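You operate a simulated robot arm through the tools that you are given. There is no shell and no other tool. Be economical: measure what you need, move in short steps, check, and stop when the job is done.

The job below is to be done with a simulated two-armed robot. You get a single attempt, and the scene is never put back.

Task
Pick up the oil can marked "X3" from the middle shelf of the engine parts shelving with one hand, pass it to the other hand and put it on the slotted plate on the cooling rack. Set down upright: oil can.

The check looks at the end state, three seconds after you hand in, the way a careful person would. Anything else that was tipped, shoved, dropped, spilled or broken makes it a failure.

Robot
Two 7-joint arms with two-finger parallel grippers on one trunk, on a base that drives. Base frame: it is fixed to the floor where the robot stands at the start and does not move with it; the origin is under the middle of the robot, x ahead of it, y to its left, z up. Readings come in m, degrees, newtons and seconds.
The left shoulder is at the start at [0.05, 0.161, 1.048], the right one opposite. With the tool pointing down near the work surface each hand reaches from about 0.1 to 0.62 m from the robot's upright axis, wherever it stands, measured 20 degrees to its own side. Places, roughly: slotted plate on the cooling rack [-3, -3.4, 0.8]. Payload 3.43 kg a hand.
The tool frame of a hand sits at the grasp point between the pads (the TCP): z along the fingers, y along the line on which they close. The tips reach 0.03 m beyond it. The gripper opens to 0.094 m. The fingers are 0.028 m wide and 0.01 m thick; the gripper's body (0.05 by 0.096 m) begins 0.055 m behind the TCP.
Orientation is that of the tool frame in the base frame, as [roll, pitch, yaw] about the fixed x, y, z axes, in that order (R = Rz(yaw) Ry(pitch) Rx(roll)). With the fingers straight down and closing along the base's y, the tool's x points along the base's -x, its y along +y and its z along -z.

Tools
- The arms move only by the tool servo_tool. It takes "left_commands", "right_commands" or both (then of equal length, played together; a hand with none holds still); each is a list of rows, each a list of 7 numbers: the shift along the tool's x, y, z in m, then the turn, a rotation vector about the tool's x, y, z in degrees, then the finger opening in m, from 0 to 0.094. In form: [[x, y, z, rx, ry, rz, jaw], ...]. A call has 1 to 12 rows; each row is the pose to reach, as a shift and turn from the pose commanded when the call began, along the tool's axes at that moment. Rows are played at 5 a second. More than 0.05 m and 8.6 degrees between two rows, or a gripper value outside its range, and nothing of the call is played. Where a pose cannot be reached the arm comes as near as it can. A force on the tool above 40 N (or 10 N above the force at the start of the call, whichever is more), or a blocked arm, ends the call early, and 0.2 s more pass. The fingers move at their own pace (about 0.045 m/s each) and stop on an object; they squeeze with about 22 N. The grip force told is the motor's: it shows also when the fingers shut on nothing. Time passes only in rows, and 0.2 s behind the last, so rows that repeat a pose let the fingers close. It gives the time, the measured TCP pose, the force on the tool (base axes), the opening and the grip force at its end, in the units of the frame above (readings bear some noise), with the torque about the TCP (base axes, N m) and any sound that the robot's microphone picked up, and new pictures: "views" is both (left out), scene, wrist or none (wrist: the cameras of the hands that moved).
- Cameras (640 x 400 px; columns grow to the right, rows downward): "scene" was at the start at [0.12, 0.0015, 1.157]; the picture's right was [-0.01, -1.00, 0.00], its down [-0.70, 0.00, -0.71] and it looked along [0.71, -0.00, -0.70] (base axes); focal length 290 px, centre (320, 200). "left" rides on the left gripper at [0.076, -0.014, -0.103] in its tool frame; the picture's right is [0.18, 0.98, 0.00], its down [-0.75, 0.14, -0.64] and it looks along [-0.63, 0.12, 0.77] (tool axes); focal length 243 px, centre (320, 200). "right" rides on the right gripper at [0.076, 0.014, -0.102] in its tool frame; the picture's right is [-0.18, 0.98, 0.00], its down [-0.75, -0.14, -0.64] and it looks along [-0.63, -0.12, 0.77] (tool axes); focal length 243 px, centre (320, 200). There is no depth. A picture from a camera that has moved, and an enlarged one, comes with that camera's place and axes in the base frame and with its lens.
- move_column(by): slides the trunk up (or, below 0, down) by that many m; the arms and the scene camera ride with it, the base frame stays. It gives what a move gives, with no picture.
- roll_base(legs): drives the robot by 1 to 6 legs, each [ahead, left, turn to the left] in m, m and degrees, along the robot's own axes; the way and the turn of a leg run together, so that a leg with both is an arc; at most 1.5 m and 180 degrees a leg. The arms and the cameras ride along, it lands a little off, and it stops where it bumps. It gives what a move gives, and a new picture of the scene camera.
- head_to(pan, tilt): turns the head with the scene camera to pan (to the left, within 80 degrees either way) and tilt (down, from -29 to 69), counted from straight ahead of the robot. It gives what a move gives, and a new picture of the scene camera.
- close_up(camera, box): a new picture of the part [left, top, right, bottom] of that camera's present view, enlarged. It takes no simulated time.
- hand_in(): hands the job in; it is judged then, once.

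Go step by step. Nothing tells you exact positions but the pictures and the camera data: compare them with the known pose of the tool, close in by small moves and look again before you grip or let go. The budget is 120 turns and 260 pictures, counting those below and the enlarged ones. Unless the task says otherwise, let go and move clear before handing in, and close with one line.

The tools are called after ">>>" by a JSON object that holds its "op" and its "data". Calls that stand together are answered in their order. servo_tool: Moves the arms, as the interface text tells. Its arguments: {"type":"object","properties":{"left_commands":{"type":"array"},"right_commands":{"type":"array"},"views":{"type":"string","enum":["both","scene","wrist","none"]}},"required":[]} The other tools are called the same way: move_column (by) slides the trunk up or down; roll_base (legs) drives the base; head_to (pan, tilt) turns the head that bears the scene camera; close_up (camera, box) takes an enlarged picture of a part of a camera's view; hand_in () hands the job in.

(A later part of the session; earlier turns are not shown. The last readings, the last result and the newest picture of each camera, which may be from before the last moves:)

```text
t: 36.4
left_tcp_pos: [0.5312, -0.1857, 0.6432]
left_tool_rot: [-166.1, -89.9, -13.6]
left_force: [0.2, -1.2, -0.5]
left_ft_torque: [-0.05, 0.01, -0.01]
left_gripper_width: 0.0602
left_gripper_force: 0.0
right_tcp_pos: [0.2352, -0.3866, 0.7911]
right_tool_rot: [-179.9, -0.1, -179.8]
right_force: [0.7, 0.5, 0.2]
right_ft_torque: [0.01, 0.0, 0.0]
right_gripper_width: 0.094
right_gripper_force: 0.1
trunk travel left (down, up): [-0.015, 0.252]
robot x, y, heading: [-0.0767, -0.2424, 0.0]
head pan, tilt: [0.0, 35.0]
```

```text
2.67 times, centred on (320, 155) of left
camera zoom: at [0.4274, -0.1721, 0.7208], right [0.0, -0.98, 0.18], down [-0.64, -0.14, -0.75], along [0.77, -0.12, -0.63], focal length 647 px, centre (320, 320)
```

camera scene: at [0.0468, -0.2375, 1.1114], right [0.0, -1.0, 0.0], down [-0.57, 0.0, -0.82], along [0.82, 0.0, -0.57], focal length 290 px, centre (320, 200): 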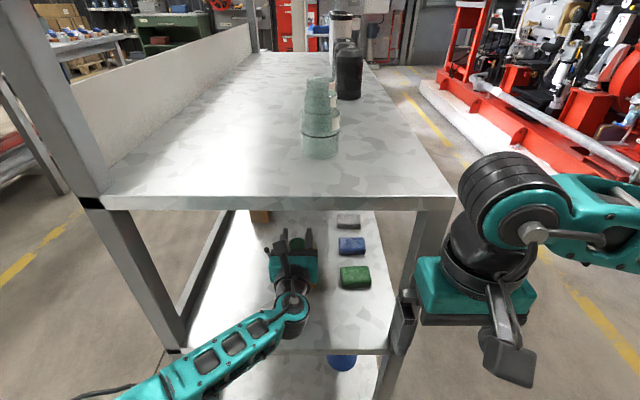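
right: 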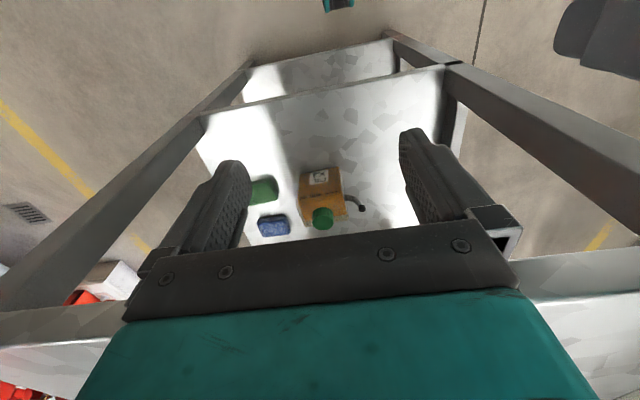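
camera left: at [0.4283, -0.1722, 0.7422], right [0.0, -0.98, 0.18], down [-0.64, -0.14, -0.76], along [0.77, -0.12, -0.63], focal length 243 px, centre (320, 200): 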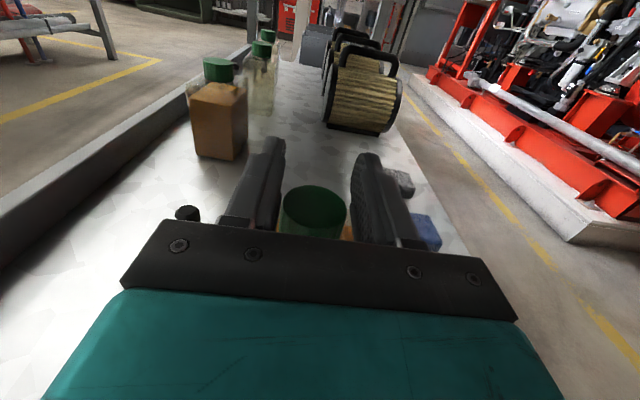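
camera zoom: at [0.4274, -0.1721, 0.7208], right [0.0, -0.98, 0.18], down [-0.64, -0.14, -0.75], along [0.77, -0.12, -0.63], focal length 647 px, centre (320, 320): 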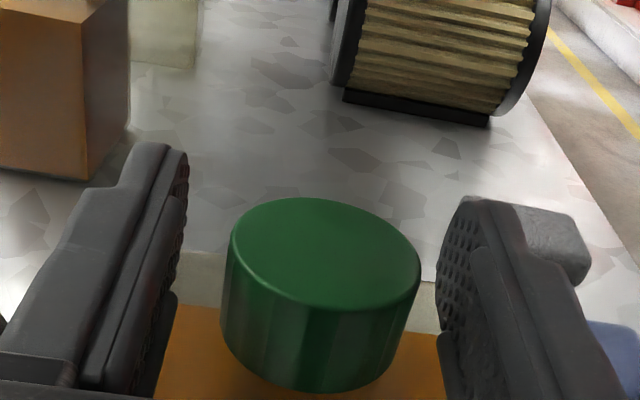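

>>> {"op": "servo_tool", "data": {"left_commands": [[0, 0.002, 0.0, 0, 0, 0, 0.045], [0, 0.002, 0, 0, 0, 0, 0.03], [0, 0.002, 0, 0, 0, 0, 0.0], [0, 0.002, 0, 0, 0, 0, 0], [0, 0.002, 0, 0, 0, 0, 0], [0, 0.002, 0, 0, 0, 0, 0], [0, 0.002, 0, 0, 0, 0, 0], [0, 0.002, 0, 0, 0, 0, 0]], "views": "none"}}

>>> {"op": "servo_tool", "data": {"left_commands": [[0.005, 0, 0, 0, 0, 0, 0]], "views": "wrist"}}

```text
t: 38.2
left_tcp_pos: [0.5311, -0.1863, 0.6444]
left_tool_rot: [18.9, -90.0, 161.3]
left_force: [-1.1, 0.6, 0.2]
left_ft_torque: [0.04, 0.06, 0.01]
left_gripper_width: 0.0411
left_gripper_force: 21.8
right_tcp_pos: [0.2345, -0.3877, 0.7914]
right_tool_rot: [-179.9, 0.0, -179.8]
right_force: [0.3, -0.4, -0.3]
right_ft_torque: [0.0, -0.03, 0.0]
right_gripper_width: 0.094
right_gripper_force: 0.1
trunk travel left (down, up): [-0.015, 0.252]
robot x, y, heading: [-0.0805, -0.2412, 0.3]
head pan, tilt: [0.0, 35.0]
```

```text
t: 38.6
left_tcp_pos: [0.531, -0.1877, 0.6485]
left_tool_rot: [-175.0, -89.9, -4.7]
left_force: [-0.3, 1.5, -4.1]
left_ft_torque: [0.01, 0.06, -0.05]
left_gripper_width: 0.0406
left_gripper_force: 21.4
right_tcp_pos: [0.2347, -0.3869, 0.7895]
right_tool_rot: [-179.9, 0.0, -179.8]
right_force: [0.8, -0.4, -0.1]
right_ft_torque: [0.01, 0.02, -0.02]
right_gripper_width: 0.094
right_gripper_force: 0.0
trunk travel left (down, up): [-0.015, 0.252]
robot x, y, heading: [-0.0754, -0.2424, 0.1]
head pan, tilt: [0.0, 35.0]
camera left: at [0.4275, -0.1739, 0.7249], right [0.0, -0.98, 0.18], down [-0.64, -0.14, -0.75], along [0.77, -0.12, -0.63], focal length 243 px, centre (320, 200)
```

left: 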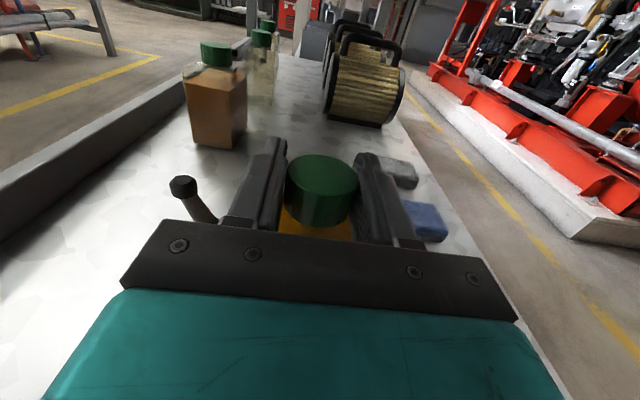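

Force now shows the can's weight coming on; I lift a further centimetre, slowly.

>>> {"op": "servo_tool", "data": {"left_commands": [[0.003, 0, 0, 0, 0, 0, 0], [0.006, 0, 0, 0, 0, 0, 0], [0.01, 0, 0, 0, 0, 0, 0], [0.01, 0, 0, 0, 0, 0, 0]], "views": "both"}}

```text
t: 39.6
left_tcp_pos: [0.5306, -0.1862, 0.658]
left_tool_rot: [174.7, -90.0, 5.5]
left_force: [-0.7, -0.2, -4.6]
left_ft_torque: [-0.02, 0.03, 0.01]
left_gripper_width: 0.0407
left_gripper_force: 22.0
right_tcp_pos: [0.2345, -0.387, 0.7903]
right_tool_rot: [179.9, -0.1, -179.9]
right_force: [-0.6, -0.3, 0.4]
right_ft_torque: [-0.01, -0.02, 0.03]
right_gripper_width: 0.094
right_gripper_force: 0.1
trunk travel left (down, up): [-0.015, 0.252]
robot x, y, heading: [-0.0808, -0.2407, 0.5]
head pan, tilt: [0.0, 35.0]
camera scene: at [0.0473, -0.2375, 1.1113], right [0.0, -1.0, 0.0], down [-0.57, 0.0, -0.82], along [0.82, 0.0, -0.57], focal length 290 px, centre (320, 200)
camera left: at [0.4287, -0.1729, 0.7356], right [0.0, -0.98, 0.18], down [-0.64, -0.14, -0.75], along [0.77, -0.12, -0.63], focal length 243 px, centre (320, 200)
```

scene: 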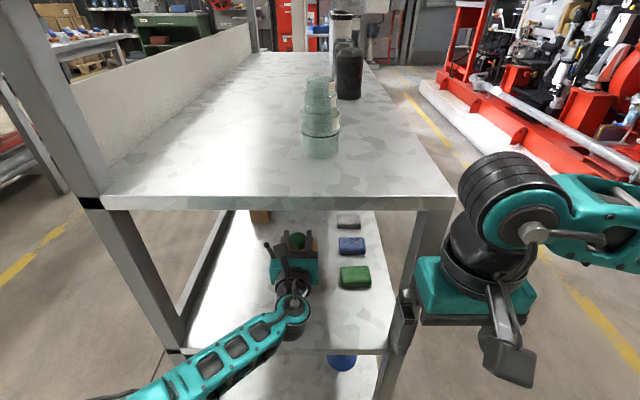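
left: 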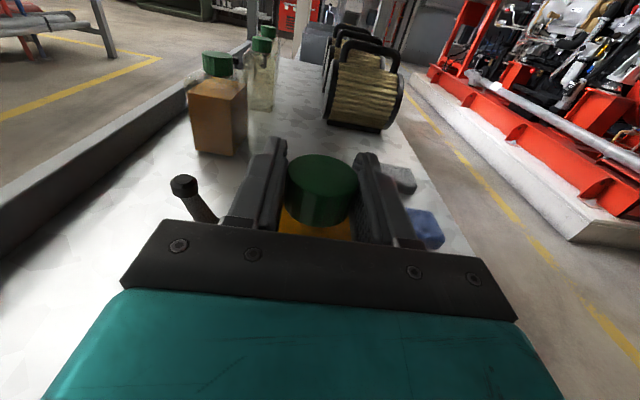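

The can is lifted and hangs with the hand. I raise it 4 cm more and back out.

>>> {"op": "servo_tool", "data": {"left_commands": [[0.01, 0, 0, 0, 0, 0, 0], [0.02, 0, 0, 0, 0, 0, 0], [0.03, 0, 0, 0, 0, 0, 0], [0.04, 0, 0, 0, 0, 0, 0], [0.04, 0, -0.02, 0, 0, 0, 0], [0.04, 0, -0.05, 0, 0, 0, 0], [0.04, 0, -0.08, 0, 0, 0, 0], [0.04, 0, -0.11, 0, 0, 0, 0], [0.04, 0, -0.13, 0, 0, 0, 0], [0.04, 0, -0.14, 0, 0, 0, 0]], "views": "both"}}

```text
t: 41.8
left_tcp_pos: [0.3936, -0.1886, 0.7015]
left_tool_rot: [-103.2, -90.0, -76.6]
left_force: [0.2, -0.6, -4.7]
left_ft_torque: [-0.02, 0.01, 0.01]
left_gripper_width: 0.0393
left_gripper_force: 22.6
right_tcp_pos: [0.2343, -0.3862, 0.7923]
right_tool_rot: [-180.0, 0.0, -179.8]
right_force: [-0.1, 0.1, -0.6]
right_ft_torque: [-0.02, 0.01, -0.01]
right_gripper_width: 0.094
right_gripper_force: 0.1
trunk travel left (down, up): [-0.015, 0.252]
robot x, y, heading: [-0.0788, -0.2424, 0.3]
head pan, tilt: [0.0, 35.0]
camera scene: at [0.0472, -0.2375, 1.1113], right [0.0, -1.0, 0.0], down [-0.57, 0.0, -0.82], along [0.82, 0.0, -0.57], focal length 290 px, centre (320, 200)
camera left: at [0.2901, -0.176, 0.7772], right [0.0, -0.98, 0.18], down [-0.64, -0.14, -0.75], along [0.77, -0.12, -0.63], focal length 243 px, centre (320, 200)
```

scene: 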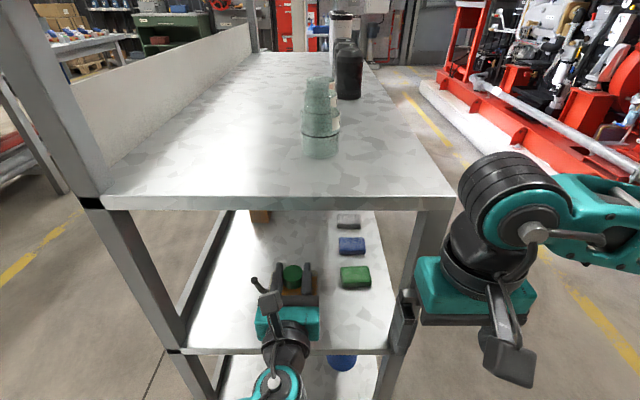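
left: 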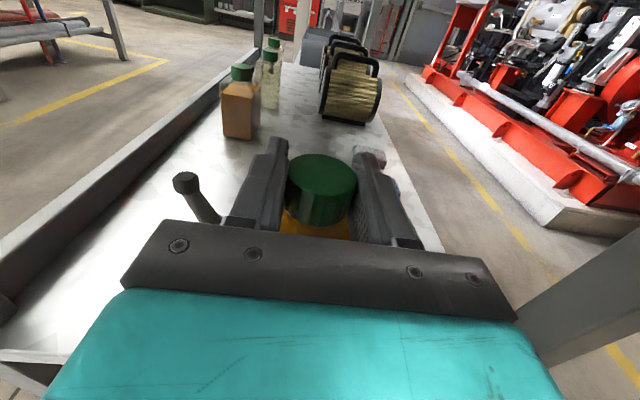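

>>> {"op": "roll_base", "data": {"legs": [[-0.3, 0, 0], [-0.3, 0, 0]]}}

>>> {"op": "head_to", "data": {"pan": 0, "tilt": 50}}

```text
t: 45.5
left_tcp_pos: [-0.214, -0.1907, 0.6996]
left_tool_rot: [-159.8, -90.0, -19.5]
left_force: [0.8, 0.9, -4.9]
left_ft_torque: [0.02, -0.01, -0.01]
left_gripper_width: 0.0391
left_gripper_force: 21.7
right_tcp_pos: [-0.3724, -0.3889, 0.7907]
right_tool_rot: [-179.9, 0.0, -179.6]
right_force: [-0.2, -0.3, 0.3]
right_ft_torque: [-0.01, 0.03, 0.02]
right_gripper_width: 0.0939
right_gripper_force: 0.0
trunk travel left (down, up): [-0.015, 0.252]
robot x, y, heading: [-0.6877, -0.243, 0.3]
head pan, tilt: [0.0, 35.0]
camera scene: at [-0.5611, -0.2411, 1.1113], right [0.01, -1.0, 0.0], down [-0.57, -0.01, -0.82], along [0.82, 0.01, -0.57], focal length 290 px, centre (320, 200)
```

scene: 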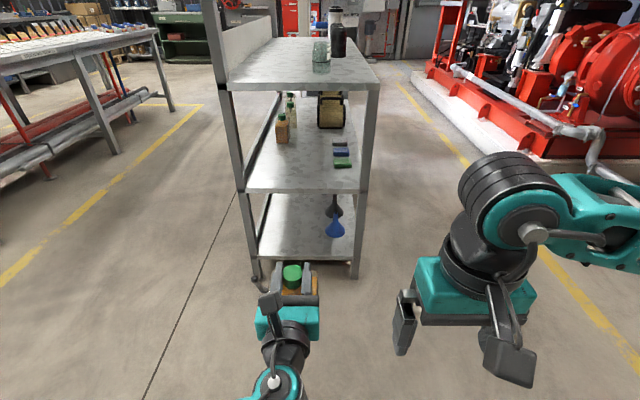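

```text
t: 46.3
left_tcp_pos: [-0.2158, -0.1902, 0.6997]
left_tool_rot: [-154.7, -90.0, -24.6]
left_force: [-0.5, 1.0, -4.7]
left_ft_torque: [-0.02, 0.05, -0.01]
left_gripper_width: 0.0393
left_gripper_force: 22.3
right_tcp_pos: [-0.372, -0.3893, 0.7913]
right_tool_rot: [-179.9, 0.1, -179.5]
right_force: [0.6, -0.3, 0.5]
right_ft_torque: [-0.01, -0.01, 0.03]
right_gripper_width: 0.0936
right_gripper_force: 0.0
trunk travel left (down, up): [-0.015, 0.252]
robot x, y, heading: [-0.6883, -0.2414, 0.8]
head pan, tilt: [0.0, 50.0]
camera scene: at [-0.5722, -0.2412, 1.0896], right [0.01, -1.0, 0.0], down [-0.77, -0.01, -0.64], along [0.64, 0.01, -0.77], focal length 290 px, centre (320, 200)
```

scene: 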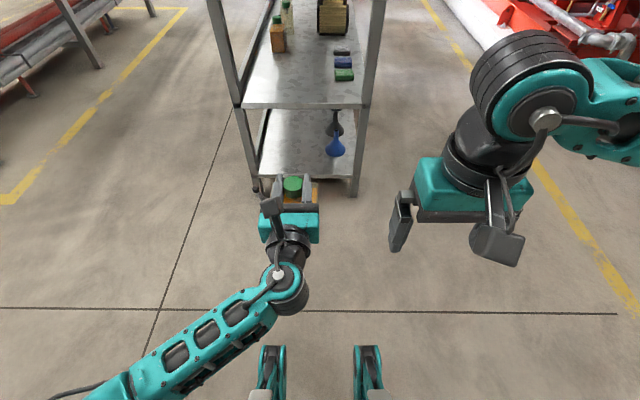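

Can X3 is out and hanging upright from the left hand. Now I turn the right hand so that it points to the left with its fingers closing fore-and-aft, well to the right of the can.

>>> {"op": "servo_tool", "data": {"right_commands": [[0, 0, 0, 0, 0, 8.5, 0.094], [0, 0, 0, 0, 0, 17, 0.094], [0, 0, 0, 0, 0, 25.5, 0.094], [0, 0, 0, 0, 0, 34, 0.094], [0, 0, 0, 0, 0, 42.5, 0.094], [0, 0, 0, 0, 0, 51, 0.094], [0, 0, 0, 0, 0, 59.5, 0.094], [0, 0, 0, 0, 0, 68, 0.094], [0, 0, 0, 0, 0, 76.5, 0.094], [0, 0, 0, 0, 0, 85, 0.094], [0, 0, 0, 0, 0, 90, 0.094]], "views": "none"}}

>>> {"op": "servo_tool", "data": {"right_commands": [[0.0, 0.014, 0.014, 0, 8.5, 0, 0.094], [0.0, 0.028, 0.028, 0, 17, 0, 0.094], [0.0, 0.042, 0.042, 0, 25.5, 0, 0.094], [0.0, 0.056, 0.056, 0, 34, 0, 0.094], [0.0, 0.07, 0.07, 0, 42.5, 0, 0.094], [0, 0.084, 0.084, 0, 51, 0, 0.094], [0, 0.098, 0.098, 0, 59.5, 0, 0.094], [0, 0.112, 0.112, 0, 68, 0, 0.094], [0, 0.126, 0.126, 0, 76.5, 0, 0.094], [0, 0.14, 0.14, 0, 85, 0, 0.094], [0, 0.15, 0.15, 0, 90, 0, 0.094]], "views": "both"}}

```text
t: 48.7
left_tcp_pos: [-0.215, -0.1911, 0.6986]
left_tool_rot: [20.9, -89.9, 159.6]
left_force: [-0.3, -0.2, -5.0]
left_ft_torque: [0.01, 0.05, -0.01]
left_gripper_width: 0.039
left_gripper_force: 21.9
right_tcp_pos: [-0.3716, -0.3888, 0.7898]
right_tool_rot: [-180.0, 0.1, 90.3]
right_force: [-0.3, 0.5, 0.8]
right_ft_torque: [0.0, -0.01, 0.0]
right_gripper_width: 0.0941
right_gripper_force: 0.0
trunk travel left (down, up): [-0.015, 0.252]
robot x, y, heading: [-0.6895, -0.2447, 0.6]
head pan, tilt: [0.0, 50.0]
```

```text
t: 51.1
left_tcp_pos: [-0.2149, -0.1915, 0.699]
left_tool_rot: [-156.5, -90.0, -22.9]
left_force: [0.4, -0.8, -3.8]
left_ft_torque: [0.02, 0.03, 0.0]
left_gripper_width: 0.039
left_gripper_force: 22.1
right_tcp_pos: [-0.2229, -0.3885, 0.6402]
right_tool_rot: [12.9, -89.9, -102.3]
right_force: [0.0, -0.1, -0.1]
right_ft_torque: [0.0, -0.01, 0.01]
right_gripper_width: 0.0939
right_gripper_force: 0.0
trunk travel left (down, up): [-0.015, 0.252]
robot x, y, heading: [-0.6858, -0.2478, 0.6]
head pan, tilt: [0.0, 50.0]
camera scene: at [-0.5722, -0.2412, 1.0896], right [0.01, -1.0, 0.0], down [-0.77, -0.01, -0.64], along [0.64, 0.01, -0.77], focal length 290 px, centre (320, 200)
camera right: at [-0.2068, -0.4919, 0.7185], right [0.98, 0.01, -0.18], down [-0.14, -0.64, -0.75], along [-0.12, 0.77, -0.63], focal length 243 px, centre (320, 200)
```

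scene: 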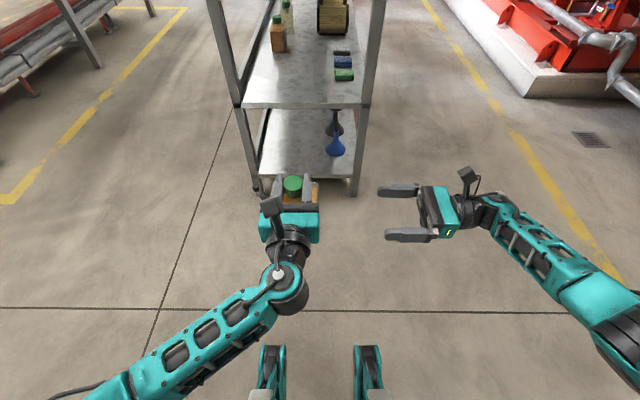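
right: 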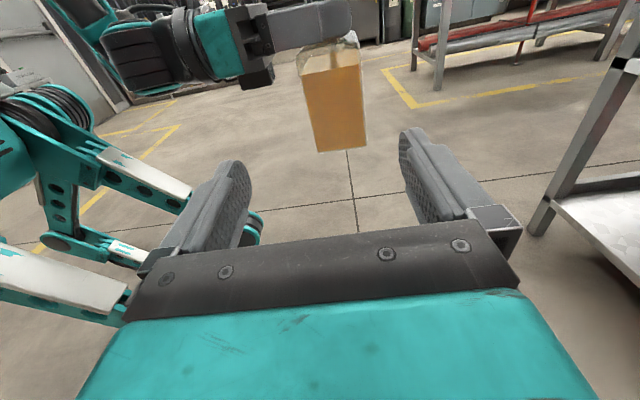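

The right camera sees the can's narrow side, about 6 cm deep, centred near x -0.208, z 0.58 to 0.67. I move the right hand in to just short of it and re-measure.

>>> {"op": "servo_tool", "data": {"right_commands": [[-0.005, 0.005, 0.03, 0, 0, 0, 0.094], [-0.012, 0.01, 0.06, 0, 0, 0, 0.094], [-0.018, 0.015, 0.09, 0, 0, 0, 0.094]], "views": "none"}}

>>> {"op": "close_up", "data": {"camera": "right", "box": [200, 20, 440, 200]}}

>>> {"op": "close_up", "data": {"camera": "scene", "box": [220, 150, 420, 275]}}

```text
t: 51.9
left_tcp_pos: [-0.2145, -0.1919, 0.6995]
left_tool_rot: [-155.4, -89.9, -24.0]
left_force: [-1.5, 0.3, -4.7]
left_ft_torque: [0.02, 0.05, 0.02]
left_gripper_width: 0.0389
left_gripper_force: 21.6
right_tcp_pos: [-0.2074, -0.2988, 0.6251]
right_tool_rot: [-157.5, -89.9, 67.9]
right_force: [0.5, -0.1, -0.4]
right_ft_torque: [0.01, 0.02, -0.02]
right_gripper_width: 0.0941
right_gripper_force: 0.0
trunk travel left (down, up): [-0.015, 0.252]
robot x, y, heading: [-0.6865, -0.2441, 0.4]
head pan, tilt: [0.0, 50.0]
```

```text
2.22 times, centred on (320, 110) of right
camera zoom: at [-0.1914, -0.4027, 0.7015], right [0.98, 0.01, -0.18], down [-0.14, -0.64, -0.75], along [-0.12, 0.77, -0.63], focal length 539 px, centre (320, 400)
```

zoom: 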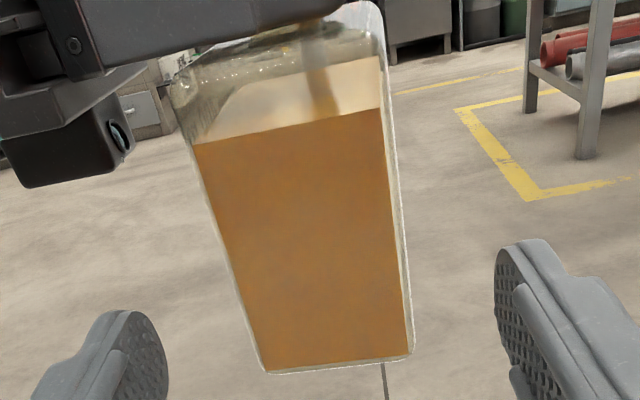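

```text
3.20 times, centred on (320, 212) of scene
camera zoom: at [-0.5722, -0.2412, 1.0896], right [0.01, -1.0, 0.0], down [-0.77, -0.01, -0.64], along [0.64, 0.01, -0.77], focal length 927 px, centre (320, 160)
```

zoom: 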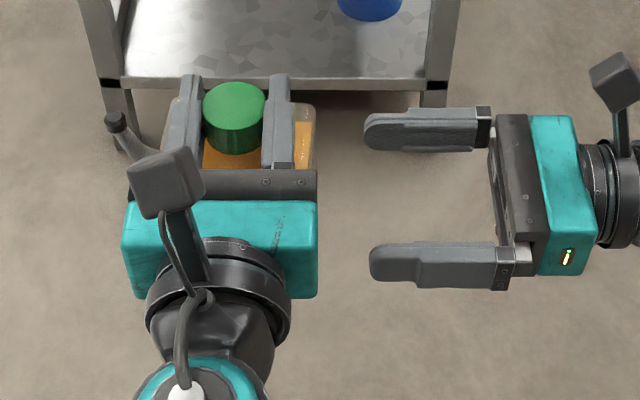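

Measurements agree: can side spans x -0.235 to -0.179, body z 0.58 to 0.68. The right hand is centred; I lower it 5 mm and slide in with an 8 cm opening.

>>> {"op": "servo_tool", "data": {"right_commands": [[-0.005, 0, 0, 0, 0, 0, 0.08], [-0.005, 0, 0.02, 0, 0, 0, 0.08], [-0.005, 0, 0.04, 0, 0, 0, 0.08], [-0.005, 0, 0.06, 0, 0, 0, 0.08], [-0.005, 0, 0.08, 0, 0, 0, 0.08], [-0.005, 0, 0.09, 0, 0, 0, 0.08]], "views": "none"}}

>>> {"op": "close_up", "data": {"camera": "right", "box": [120, 0, 520, 260]}}

>>> {"op": "close_up", "data": {"camera": "scene", "box": [220, 150, 420, 275]}}

```text
t: 53.3
left_tcp_pos: [-0.2162, -0.1901, 0.6997]
left_tool_rot: [-160.3, -89.9, -19.0]
left_force: [0.7, 0.5, -4.6]
left_ft_torque: [-0.02, 0.05, 0.04]
left_gripper_width: 0.0391
left_gripper_force: 21.9
right_tcp_pos: [-0.2086, -0.2079, 0.6176]
right_tool_rot: [-143.7, -89.8, 54.2]
right_force: [0.9, 0.5, 0.2]
right_ft_torque: [0.01, -0.03, 0.01]
right_gripper_width: 0.08
right_gripper_force: 0.0
trunk travel left (down, up): [-0.015, 0.252]
robot x, y, heading: [-0.6844, -0.2438, 0.3]
head pan, tilt: [0.0, 50.0]
```

```text
1.54 times, centred on (320, 130) of right
camera zoom: at [-0.1926, -0.3113, 0.6952], right [0.98, 0.01, -0.19], down [-0.14, -0.64, -0.75], along [-0.13, 0.76, -0.63], focal length 373 px, centre (320, 308)
```

zoom: 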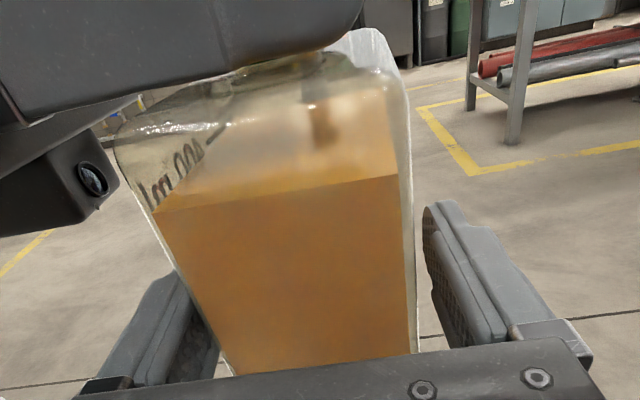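

```text
3.20 times, centred on (320, 212) of scene
camera zoom: at [-0.5722, -0.2412, 1.0896], right [0.01, -1.0, 0.0], down [-0.77, -0.01, -0.64], along [0.64, 0.01, -0.77], focal length 927 px, centre (320, 160)
```

zoom: 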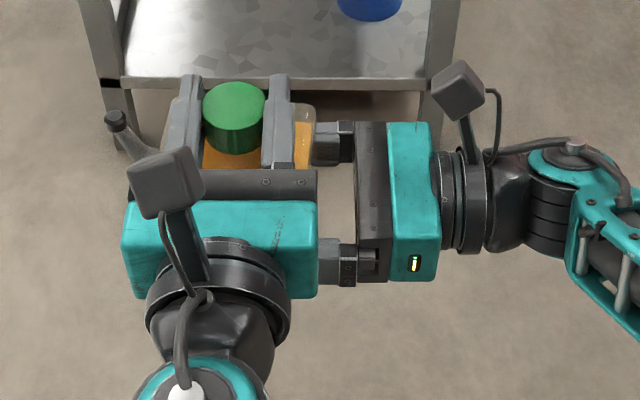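

Fingers straddle the body, clear of the left hand. I close the right hand.

>>> {"op": "servo_tool", "data": {"right_commands": [[0, 0, 0, 0, 0, 0, 0.07], [0, 0, 0, 0, 0, 0, 0.06], [0, 0, 0, 0, 0, 0, 0.05], [0, 0, 0, 0, 0, 0, 0.04], [0, 0, 0, 0, 0, 0, 0.03], [0, 0, 0, 0, 0, 0, 0.02], [0, 0, 0, 0, 0, 0, 0.02], [0, 0, 0, 0, 0, 0, 0.02]], "views": "both"}}

```text
t: 55.1
left_tcp_pos: [-0.2153, -0.191, 0.699]
left_tool_rot: [7.4, -90.0, 173.0]
left_force: [-2.3, -1.0, -1.4]
left_ft_torque: [-0.03, 0.2, 0.01]
left_gripper_width: 0.0386
left_gripper_force: 22.6
right_tcp_pos: [-0.2083, -0.2076, 0.6175]
right_tool_rot: [-141.6, -89.8, 52.2]
right_force: [1.9, 0.3, -0.5]
right_ft_torque: [-0.04, 0.06, -0.02]
right_gripper_width: 0.0669
right_gripper_force: 22.1
trunk travel left (down, up): [-0.015, 0.252]
robot x, y, heading: [-0.6884, -0.2413, 0.4]
head pan, tilt: [0.0, 50.0]
camera scene: at [-0.5722, -0.2412, 1.0896], right [0.01, -1.0, 0.0], down [-0.77, -0.01, -0.64], along [0.64, 0.01, -0.77], focal length 290 px, centre (320, 200)
camera right: at [-0.1926, -0.3114, 0.6952], right [0.98, 0.01, -0.18], down [-0.14, -0.64, -0.75], along [-0.12, 0.76, -0.63], focal length 243 px, centre (320, 200)
```

scene: 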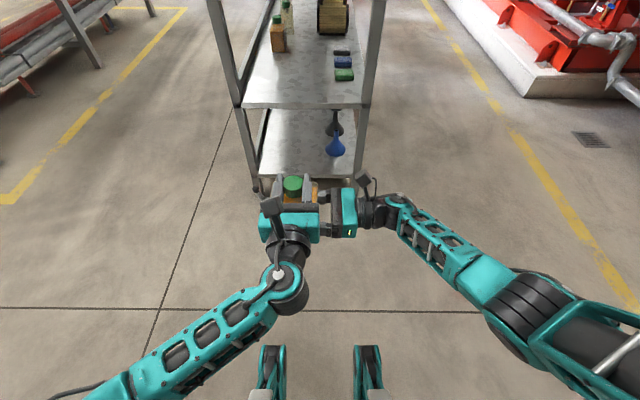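
right: 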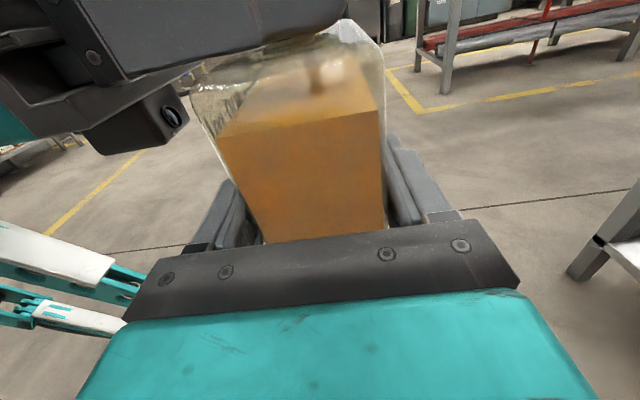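

Both hands hold it. I load the right hand by raising it 3 mm and check that its grip lasts before releasing the left.

>>> {"op": "servo_tool", "data": {"right_commands": [[0.002, 0, 0, 0, 0, 0, 0.02], [0.003, 0, 0, 0, 0, 0, 0.02], [0.003, 0, 0, 0, 0, 0, 0.02], [0.003, 0, 0, 0, 0, 0, 0.02], [0.003, 0, 0, 0, 0, 0, 0.02]], "views": "none"}}

```text
t: 56.3
left_tcp_pos: [-0.2147, -0.1905, 0.7011]
left_tool_rot: [13.1, -89.9, 167.5]
left_force: [-9.6, 1.2, 9.7]
left_ft_torque: [-0.08, 0.47, 0.0]
left_gripper_width: 0.0389
left_gripper_force: 22.5
right_tcp_pos: [-0.2086, -0.2082, 0.6206]
right_tool_rot: [-149.8, -89.7, 60.2]
right_force: [9.3, -1.2, -14.6]
right_ft_torque: [-0.08, 0.17, -0.15]
right_gripper_width: 0.0665
right_gripper_force: 22.8
trunk travel left (down, up): [-0.015, 0.252]
robot x, y, heading: [-0.6898, -0.2462, 0.8]
head pan, tilt: [0.0, 50.0]
```

>>> {"op": "servo_tool", "data": {"right_commands": [[-0.002, 0, 0, 0, 0, 0, 0.02], [-0.002, 0, 0, 0, 0, 0, 0.02], [-0.002, 0, 0, 0, 0, 0, 0.02], [-0.002, 0, 0, 0, 0, 0, 0.02]], "left_commands": [[0, 0, 0, 0, 0, 0, 0.045], [0, 0, 0, 0, 0, 0, 0.055], [0, 0, 0, 0, 0, 0, 0.06], [0, 0, 0, 0, 0, 0, 0.06]], "views": "both"}}

```text
t: 57.3
left_tcp_pos: [-0.2147, -0.1913, 0.6994]
left_tool_rot: [-156.7, -89.9, -22.7]
left_force: [-0.6, 0.4, 0.4]
left_ft_torque: [0.01, 0.01, 0.0]
left_gripper_width: 0.0601
left_gripper_force: 0.0
right_tcp_pos: [-0.2089, -0.2064, 0.619]
right_tool_rot: [-146.7, -89.9, 57.1]
right_force: [-0.4, -0.2, -4.4]
right_ft_torque: [-0.06, -0.01, 0.0]
right_gripper_width: 0.0661
right_gripper_force: 22.2
trunk travel left (down, up): [-0.015, 0.252]
robot x, y, heading: [-0.6859, -0.2439, 0.8]
head pan, tilt: [0.0, 50.0]
camera scene: at [-0.5722, -0.2412, 1.0896], right [0.01, -1.0, 0.0], down [-0.77, -0.01, -0.64], along [0.64, 0.01, -0.77], focal length 290 px, centre (320, 200)
camera right: at [-0.1931, -0.3104, 0.6964], right [0.98, 0.01, -0.18], down [-0.14, -0.64, -0.75], along [-0.13, 0.77, -0.63], focal length 243 px, centre (320, 200)
camera left: at [-0.3184, -0.1782, 0.7769], right [0.01, -0.98, 0.18], down [-0.64, -0.15, -0.75], along [0.77, -0.11, -0.63], focal length 243 px, centre (320, 200)
```

scene: 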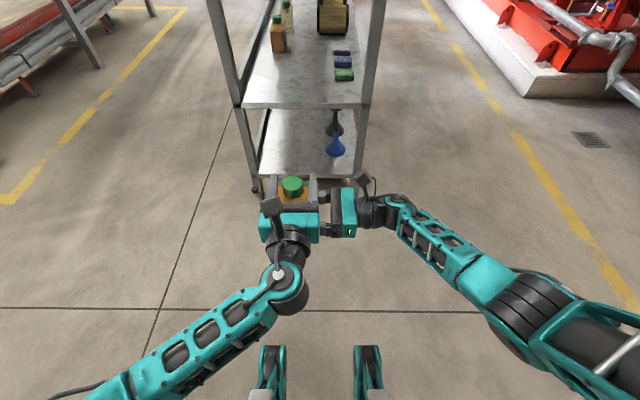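
right: 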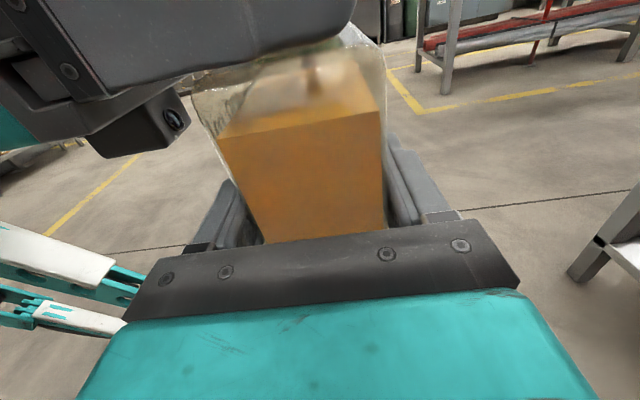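
left: 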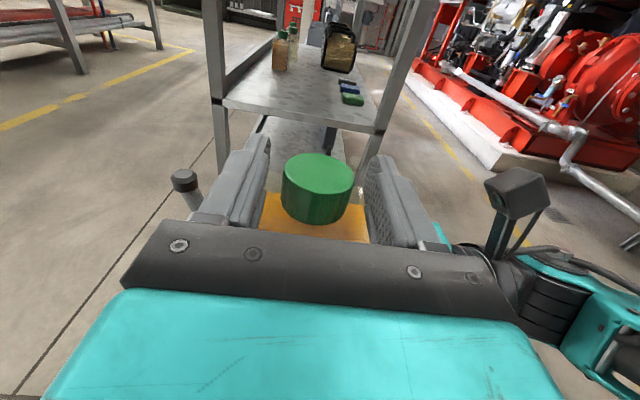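

The right hand carries the full weight. I pull the left hand straight back, then up and away to the left.

>>> {"op": "servo_tool", "data": {"left_commands": [[0, 0, -0.02, 0, 0, 0, 0.06], [0, 0, -0.04, 0, 0, 0, 0.06], [0, 0, -0.06, 0, 0, 0, 0.06], [0.02, 0, -0.08, 0, 0, 0, 0.06], [0.05, -0.02, -0.09, 0, 0, 0, 0.06], [0.08, -0.05, -0.1, 0, 0, 0, 0.06], [0.09, -0.09, -0.1, 0, 0, 0, 0.06], [0.1, -0.13, -0.1, 0, 0, 0, 0.06], [0.1, -0.17, -0.1, 0, 0, 0, 0.06]], "views": "scene"}}

```text
t: 59.3
left_tcp_pos: [-0.3143, -0.0268, 0.8003]
left_tool_rot: [138.2, -89.8, 42.3]
left_force: [0.1, 0.1, -0.6]
left_ft_torque: [-0.01, -0.02, -0.01]
left_gripper_width: 0.06
left_gripper_force: 0.0
right_tcp_pos: [-0.2091, -0.2074, 0.6192]
right_tool_rot: [-146.0, -89.9, 56.5]
right_force: [0.1, 0.1, -4.6]
right_ft_torque: [-0.08, 0.02, 0.01]
right_gripper_width: 0.0659
right_gripper_force: 21.7
trunk travel left (down, up): [-0.015, 0.252]
robot x, y, heading: [-0.6865, -0.2449, 0.7]
head pan, tilt: [0.0, 50.0]
camera scene: at [-0.5722, -0.2413, 1.0896], right [0.01, -1.0, 0.0], down [-0.77, -0.01, -0.64], along [0.64, 0.01, -0.77], focal length 290 px, centre (320, 200)
```

scene: 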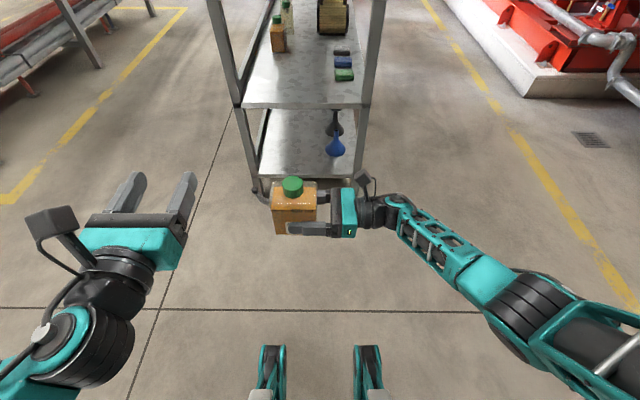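

The right hand holds the can alone and level. I raise the trunk so its base clears bench height and drive to a viewing spot in front of the rack's right end.

>>> {"op": "move_column", "data": {"by": 0.25}}

>>> {"op": "roll_base", "data": {"legs": [[0, 0, -90.5], [1.0, -0.9, 0], [0.95, -0.9, 0]]}}

>>> {"op": "head_to", "data": {"pan": -20, "tilt": 30}}

```text
t: 61.9
left_tcp_pos: [-0.3132, -0.0247, 1.0504]
left_tool_rot: [-167.5, -89.9, -11.9]
left_force: [-0.1, -0.8, 0.1]
left_ft_torque: [0.0, 0.03, -0.02]
left_gripper_width: 0.0599
left_gripper_force: 0.1
right_tcp_pos: [-0.2091, -0.2069, 0.8687]
right_tool_rot: [-144.6, -89.9, 55.0]
right_force: [0.1, 0.2, -4.9]
right_ft_torque: [-0.09, 0.01, -0.03]
right_gripper_width: 0.0657
right_gripper_force: 21.9
trunk travel left (down, up): [-0.265, 0.002]
robot x, y, heading: [-0.683, -0.2448, 0.6]
head pan, tilt: [0.0, 50.0]
```

```text
t: 81.9
left_tcp_pos: [-2.2265, -2.5827, 1.0505]
left_tool_rot: [20.7, -90.0, 72.6]
left_force: [0.5, 0.0, -0.7]
left_ft_torque: [0.03, 0.0, -0.02]
left_gripper_width: 0.06
left_gripper_force: 0.1
right_tcp_pos: [-2.4011, -2.6958, 0.8677]
right_tool_rot: [-142.3, -89.9, -34.3]
right_force: [0.6, 0.0, -4.3]
right_ft_torque: [0.01, 0.04, 0.0]
right_gripper_width: 0.0659
right_gripper_force: 22.3
trunk travel left (down, up): [-0.265, 0.002]
robot x, y, heading: [-2.4618, -2.2168, -86.5]
head pan, tilt: [0.0, 50.0]
camera scene: at [-2.4569, -2.3346, 1.3396], right [-1.0, -0.06, 0.0], down [-0.04, 0.77, -0.64], along [0.04, -0.64, -0.77], focal length 290 px, centre (320, 200)
```

scene: 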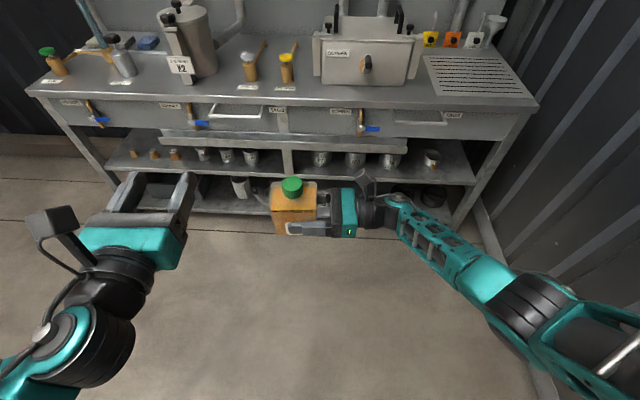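

```text
t: 82.7
left_tcp_pos: [-2.2253, -2.5817, 1.0499]
left_tool_rot: [2.5, -90.0, 90.9]
left_force: [-0.1, 0.6, 0.5]
left_ft_torque: [0.01, -0.04, 0.0]
left_gripper_width: 0.0601
left_gripper_force: 0.1
right_tcp_pos: [-2.4005, -2.6965, 0.8687]
right_tool_rot: [-151.0, -89.9, -25.8]
right_force: [-0.2, 0.1, -4.8]
right_ft_torque: [0.02, 0.06, 0.02]
right_gripper_width: 0.0659
right_gripper_force: 21.9
trunk travel left (down, up): [-0.265, 0.002]
robot x, y, heading: [-2.4613, -2.2169, -86.8]
head pan, tilt: [-20.0, 30.0]
camera scene: at [-2.4872, -2.3444, 1.3691], right [-0.96, 0.29, 0.0], down [0.14, 0.48, -0.87], along [-0.25, -0.83, -0.5], focal length 290 px, centre (320, 200)
```

scene: 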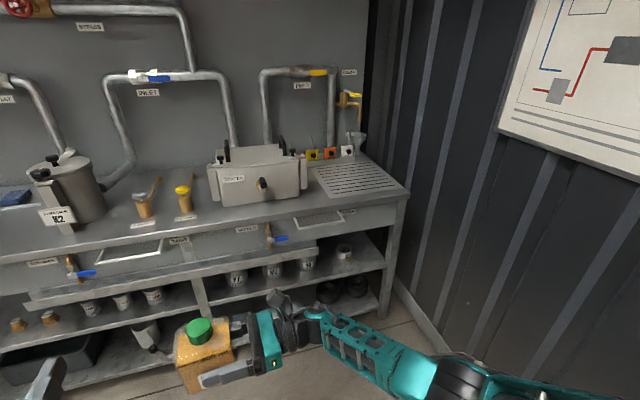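

>>> {"op": "close_up", "data": {"camera": "scene", "box": [200, 120, 440, 270]}}

>>> {"op": "head_to", "data": {"pan": -10, "tilt": 45}}

>>> {"op": "close_up", "data": {"camera": "scene", "box": [320, 0, 560, 150]}}

```text
2.67 times, centred on (320, 195) of scene
camera zoom: at [-2.4872, -2.3444, 1.3691], right [-0.96, 0.29, 0.0], down [0.14, 0.48, -0.87], along [-0.25, -0.83, -0.5], focal length 772 px, centre (320, 213)
```

zoom: 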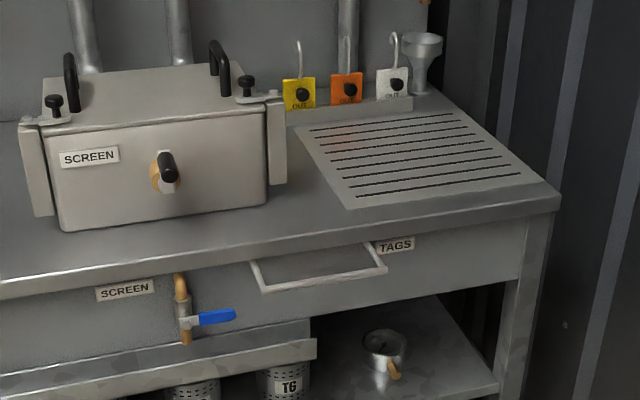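

```text
t: 83.5
left_tcp_pos: [-2.2253, -2.5814, 1.0509]
left_tool_rot: [-162.9, -90.0, -103.7]
left_force: [-0.2, 0.1, 0.4]
left_ft_torque: [-0.01, 0.02, -0.03]
left_gripper_width: 0.0602
left_gripper_force: 0.0
right_tcp_pos: [-2.4023, -2.6955, 0.8688]
right_tool_rot: [-149.4, -89.9, -27.3]
right_force: [-0.7, -0.4, -5.1]
right_ft_torque: [0.02, 0.04, 0.03]
right_gripper_width: 0.0661
right_gripper_force: 22.3
trunk travel left (down, up): [-0.265, 0.002]
robot x, y, heading: [-2.4636, -2.2219, -86.6]
head pan, tilt: [-10.0, 45.0]
camera scene: at [-2.4709, -2.3384, 1.3466], right [-0.99, 0.12, 0.0], down [0.08, 0.7, -0.71], along [-0.08, -0.7, -0.71], focal length 290 px, centre (320, 200)
```

scene: 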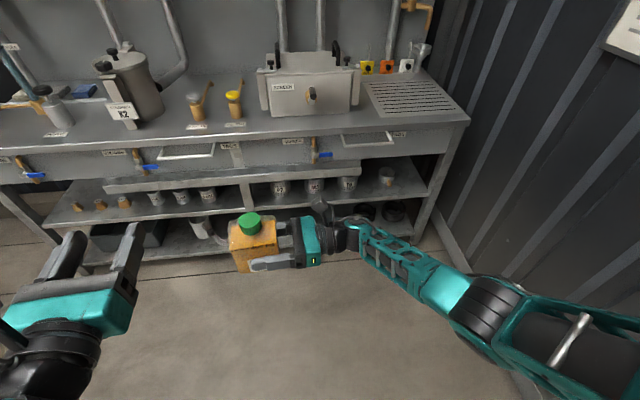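

```text
2.67 times, centred on (440, 75) of scene
camera zoom: at [-2.4709, -2.3384, 1.3466], right [-0.99, 0.12, 0.0], down [0.08, 0.7, -0.71], along [-0.08, -0.7, -0.71], focal length 772 px, centre (0, 533)
```

zoom: 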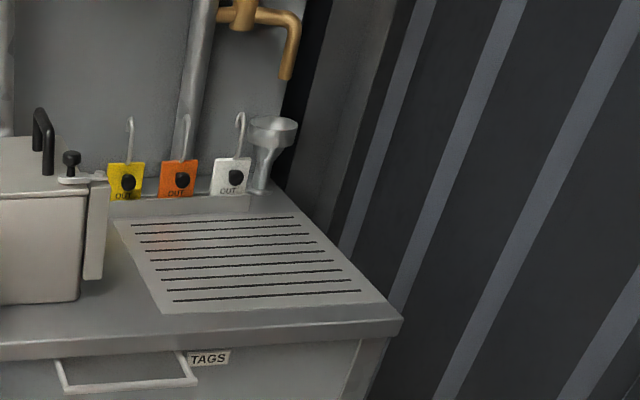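

The slotted plate spans roughly x -3.13 to -2.80, y -3.60 to -3.28 at z≈0.8, with a wall at x≈-3.33. I turn the right hand to point forward here in free space, bringing the can to the robot's right side.

>>> {"op": "servo_tool", "data": {"right_commands": [[0, 0, -0.02, -7.5, 0, 0, 0.02], [0, 0, -0.04, -15, 0, 0, 0.02], [0, 0, -0.06, -22.5, 0, 0, 0.02], [0, 0, -0.08, -30, 0, 0, 0.02], [0, 0, -0.1, -37.5, 0, 0, 0.02], [0, 0, -0.12, -45, 0, 0, 0.02], [0, 0, -0.14, -52.5, 0, 0, 0.02], [0, 0, -0.16, -60, 0, 0, 0.02], [0, 0, -0.18, -67.5, 0, 0, 0.02], [0, 0, -0.2, -75, 0, 0, 0.02], [0, 0, -0.22, -82.5, 0, 0, 0.02], [0, 0, -0.24, -90, 0, 0, 0.02]], "views": "both"}}

```text
t: 86.2
left_tcp_pos: [-2.2256, -2.5829, 1.0494]
left_tool_rot: [164.2, -89.9, -70.9]
left_force: [0.5, 0.1, -0.5]
left_ft_torque: [-0.01, -0.04, -0.02]
left_gripper_width: 0.0601
left_gripper_force: 0.1
right_tcp_pos: [-2.6895, -2.7053, 0.8581]
right_tool_rot: [99.6, -79.6, -4.1]
right_force: [0.4, -0.5, -4.3]
right_ft_torque: [0.05, 0.0, 0.0]
right_gripper_width: 0.0661
right_gripper_force: 22.2
trunk travel left (down, up): [-0.265, 0.002]
robot x, y, heading: [-2.4612, -2.2183, -86.7]
head pan, tilt: [-10.0, 45.0]
stopped in row 12 (right hand): the arm was blocked; the commanded pose is now the measured one
camera scene: at [-2.4708, -2.3385, 1.3465], right [-0.99, 0.12, 0.0], down [0.08, 0.7, -0.71], along [-0.08, -0.7, -0.71], focal length 290 px, centre (320, 200)
camera right: at [-2.6991, -2.6066, 0.9403], right [-1.0, -0.09, -0.01], down [-0.06, 0.66, -0.75], along [0.08, -0.74, -0.66], focal length 243 px, centre (320, 200)
```

scene: 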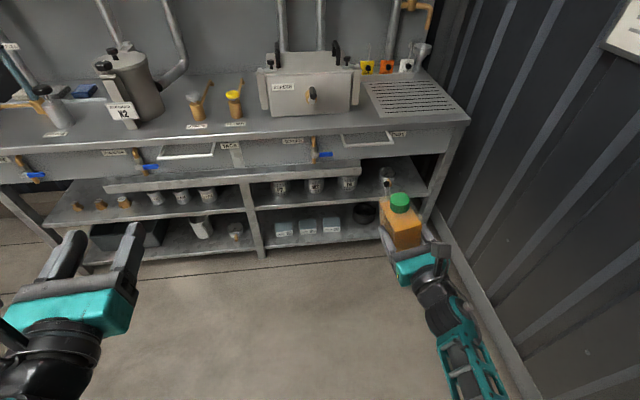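
right: 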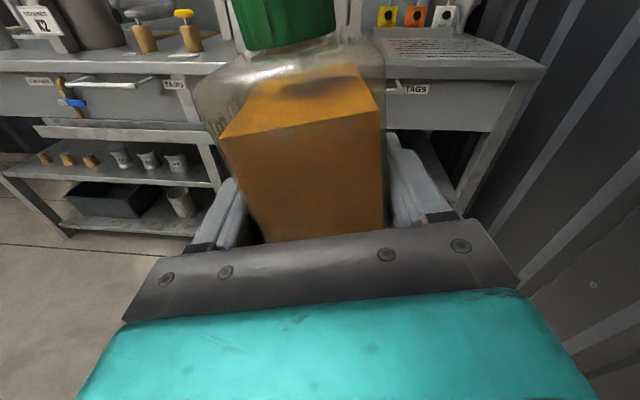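

The wrist hit a limit at the last step and the can leans about 10°. I turn back 20° about the vertical, then correct the lean.

>>> {"op": "servo_tool", "data": {"right_commands": [[0, 0, 0, 6.6, 1.2, -0.2, 0.02], [0, 0, 0, 13.1, 2.4, -0.4, 0.02], [0, 0, 0, 19.7, 3.6, -0.6, 0.02]], "views": "none"}}

```text
t: 87.0
left_tcp_pos: [-2.227, -2.5825, 1.0508]
left_tool_rot: [-152.2, -90.0, -114.5]
left_force: [-0.1, 0.2, 0.0]
left_ft_torque: [-0.02, 0.03, 0.01]
left_gripper_width: 0.0602
left_gripper_force: 0.0
right_tcp_pos: [-2.6889, -2.7044, 0.86]
right_tool_rot: [98.3, -79.8, 17.4]
right_force: [-1.3, -0.1, -4.7]
right_ft_torque: [0.08, 0.03, 0.02]
right_gripper_width: 0.0657
right_gripper_force: 21.7
trunk travel left (down, up): [-0.265, 0.002]
robot x, y, heading: [-2.4587, -2.2176, -86.7]
head pan, tilt: [-10.0, 45.0]
```

>>> {"op": "servo_tool", "data": {"right_commands": [[0, 0, 0, 0, 0.7, 5, 0.02], [0, 0, 0, 0, 1.5, 10.2, 0.02], [0, 0, 0, 0, 1.5, 10.2, 0.02]], "views": "both"}}

```text
t: 87.8
left_tcp_pos: [-2.2265, -2.5829, 1.05]
left_tool_rot: [28.9, -90.0, 64.6]
left_force: [-0.4, -0.3, 0.0]
left_ft_torque: [0.01, 0.02, 0.01]
left_gripper_width: 0.0602
left_gripper_force: 0.1
right_tcp_pos: [-2.6877, -2.7039, 0.8601]
right_tool_rot: [-73.6, -89.7, -170.7]
right_force: [-0.2, -0.1, -4.6]
right_ft_torque: [0.06, 0.07, -0.01]
right_gripper_width: 0.0655
right_gripper_force: 21.9
trunk travel left (down, up): [-0.265, 0.002]
robot x, y, heading: [-2.4649, -2.2191, -86.6]
head pan, tilt: [-10.0, 45.0]
camera scene: at [-2.4712, -2.3384, 1.3465], right [-0.99, 0.12, 0.0], down [0.08, 0.7, -0.71], along [-0.08, -0.7, -0.71], focal length 290 px, centre (320, 200)
camera right: at [-2.7453, -2.6194, 0.9367], right [-0.89, -0.42, -0.19], down [-0.15, 0.64, -0.75], along [0.44, -0.64, -0.63], focal length 243 px, centre (320, 200)
```

scene: 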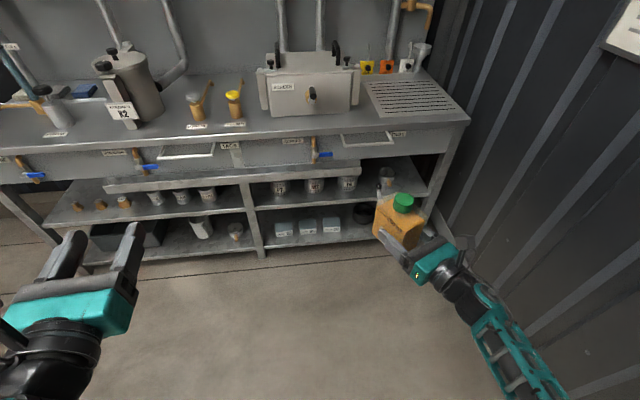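
right: 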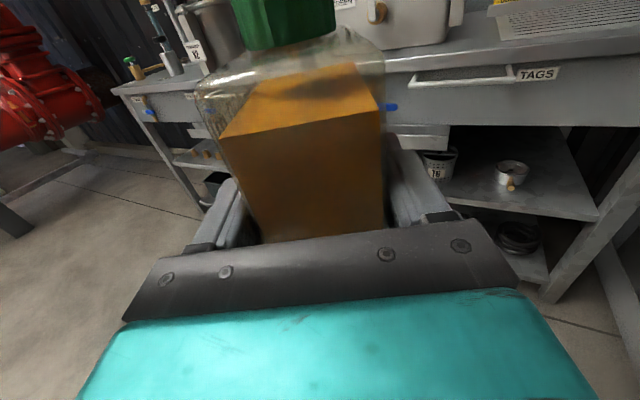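

The can is upright again. I raise it 4 cm by the arm and drive most of the way toward the plate, then check.

>>> {"op": "servo_tool", "data": {"right_commands": [[0.015, 0, 0, 0, 0, 0, 0.02], [0.03, 0, 0, 0, 0, 0, 0.02], [0.04, 0, 0, 0, 0, 0, 0.02]], "views": "none"}}

>>> {"op": "roll_base", "data": {"legs": [[0.3, -0.25, 0], [0.13, -0.03, 0]]}}

```text
t: 88.6
left_tcp_pos: [-2.225, -2.5816, 1.0499]
left_tool_rot: [29.4, -90.0, 63.9]
left_force: [0.8, 0.4, -0.7]
left_ft_torque: [0.0, -0.02, 0.01]
left_gripper_width: 0.0602
left_gripper_force: 0.0
right_tcp_pos: [-2.6894, -2.7037, 0.899]
right_tool_rot: [-78.7, -89.8, -165.6]
right_force: [0.2, -0.3, -4.3]
right_ft_torque: [0.08, 0.05, -0.02]
right_gripper_width: 0.0661
right_gripper_force: 21.9
trunk travel left (down, up): [-0.265, 0.002]
robot x, y, heading: [-2.46, -2.2184, -86.8]
head pan, tilt: [-10.0, 45.0]
```

```text
t: 92.3
left_tcp_pos: [-2.4811, -3.0282, 1.0489]
left_tool_rot: [-160.8, -89.9, -105.9]
left_force: [0.1, -0.2, 0.3]
left_ft_torque: [-0.03, 0.0, -0.01]
left_gripper_width: 0.0598
left_gripper_force: 0.0
right_tcp_pos: [-2.9455, -3.1504, 0.8983]
right_tool_rot: [-89.3, -89.8, -155.2]
right_force: [0.1, 0.0, -4.7]
right_ft_torque: [0.06, 0.03, -0.03]
right_gripper_width: 0.0663
right_gripper_force: 22.2
trunk travel left (down, up): [-0.265, 0.002]
robot x, y, heading: [-2.7139, -2.6713, -86.5]
head pan, tilt: [-10.0, 45.0]
camera scene: at [-2.726, -2.7843, 1.3464], right [-0.99, 0.12, 0.0], down [0.08, 0.7, -0.71], along [-0.08, -0.7, -0.71], focal length 290 px, centre (320, 200)
```

scene: 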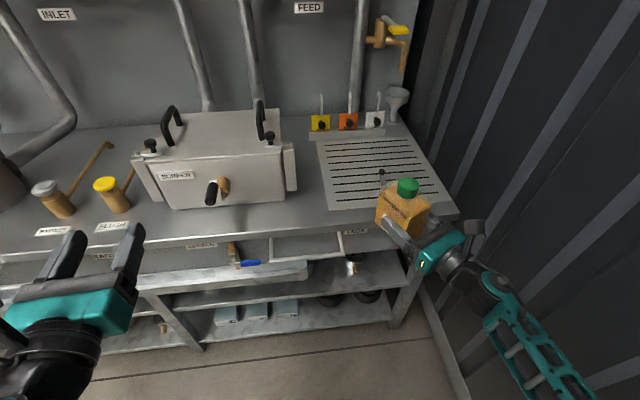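

The can hovers just in front of the plate at a safe height. I drive 13 cm further and then reach in with the arm.

>>> {"op": "roll_base", "data": {"legs": [[0.13, -0.01, 0]]}}

>>> {"op": "close_up", "data": {"camera": "scene", "box": [300, 120, 540, 320]}}

```text
t: 93.6
left_tcp_pos: [-2.4844, -3.1602, 1.0507]
left_tool_rot: [-169.4, -89.9, -97.2]
left_force: [0.5, 0.6, -0.9]
left_ft_torque: [-0.01, 0.03, -0.04]
left_gripper_width: 0.0599
left_gripper_force: 0.0
right_tcp_pos: [-2.9486, -3.2808, 0.8977]
right_tool_rot: [-97.4, -89.9, -147.1]
right_force: [0.0, 0.6, -4.8]
right_ft_torque: [0.09, 0.02, 0.0]
right_gripper_width: 0.0657
right_gripper_force: 21.4
trunk travel left (down, up): [-0.265, 0.002]
robot x, y, heading: [-2.7181, -2.7956, -87.0]
head pan, tilt: [-10.0, 45.0]
camera scene: at [-2.7289, -2.9159, 1.3464], right [-0.99, 0.12, 0.0], down [0.08, 0.7, -0.71], along [-0.08, -0.7, -0.71], focal length 290 px, centre (320, 200)
```

scene: 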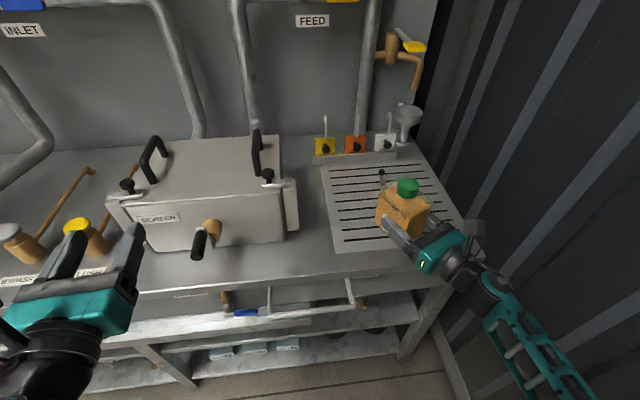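

```text
2.00 times, centred on (420, 220) of scene
camera zoom: at [-2.7289, -2.9159, 1.3464], right [-0.99, 0.12, 0.0], down [0.08, 0.7, -0.71], along [-0.08, -0.7, -0.71], focal length 579 px, centre (120, 160)
```

zoom: 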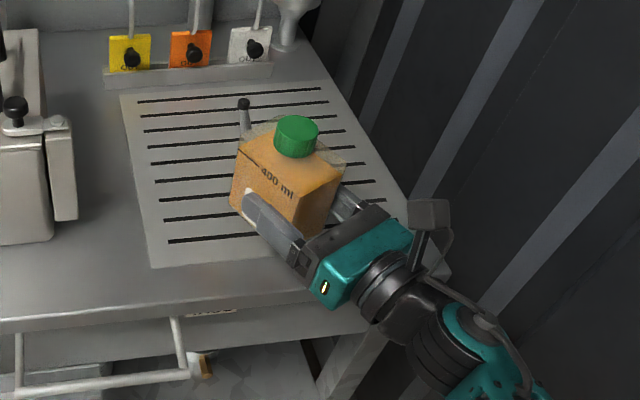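

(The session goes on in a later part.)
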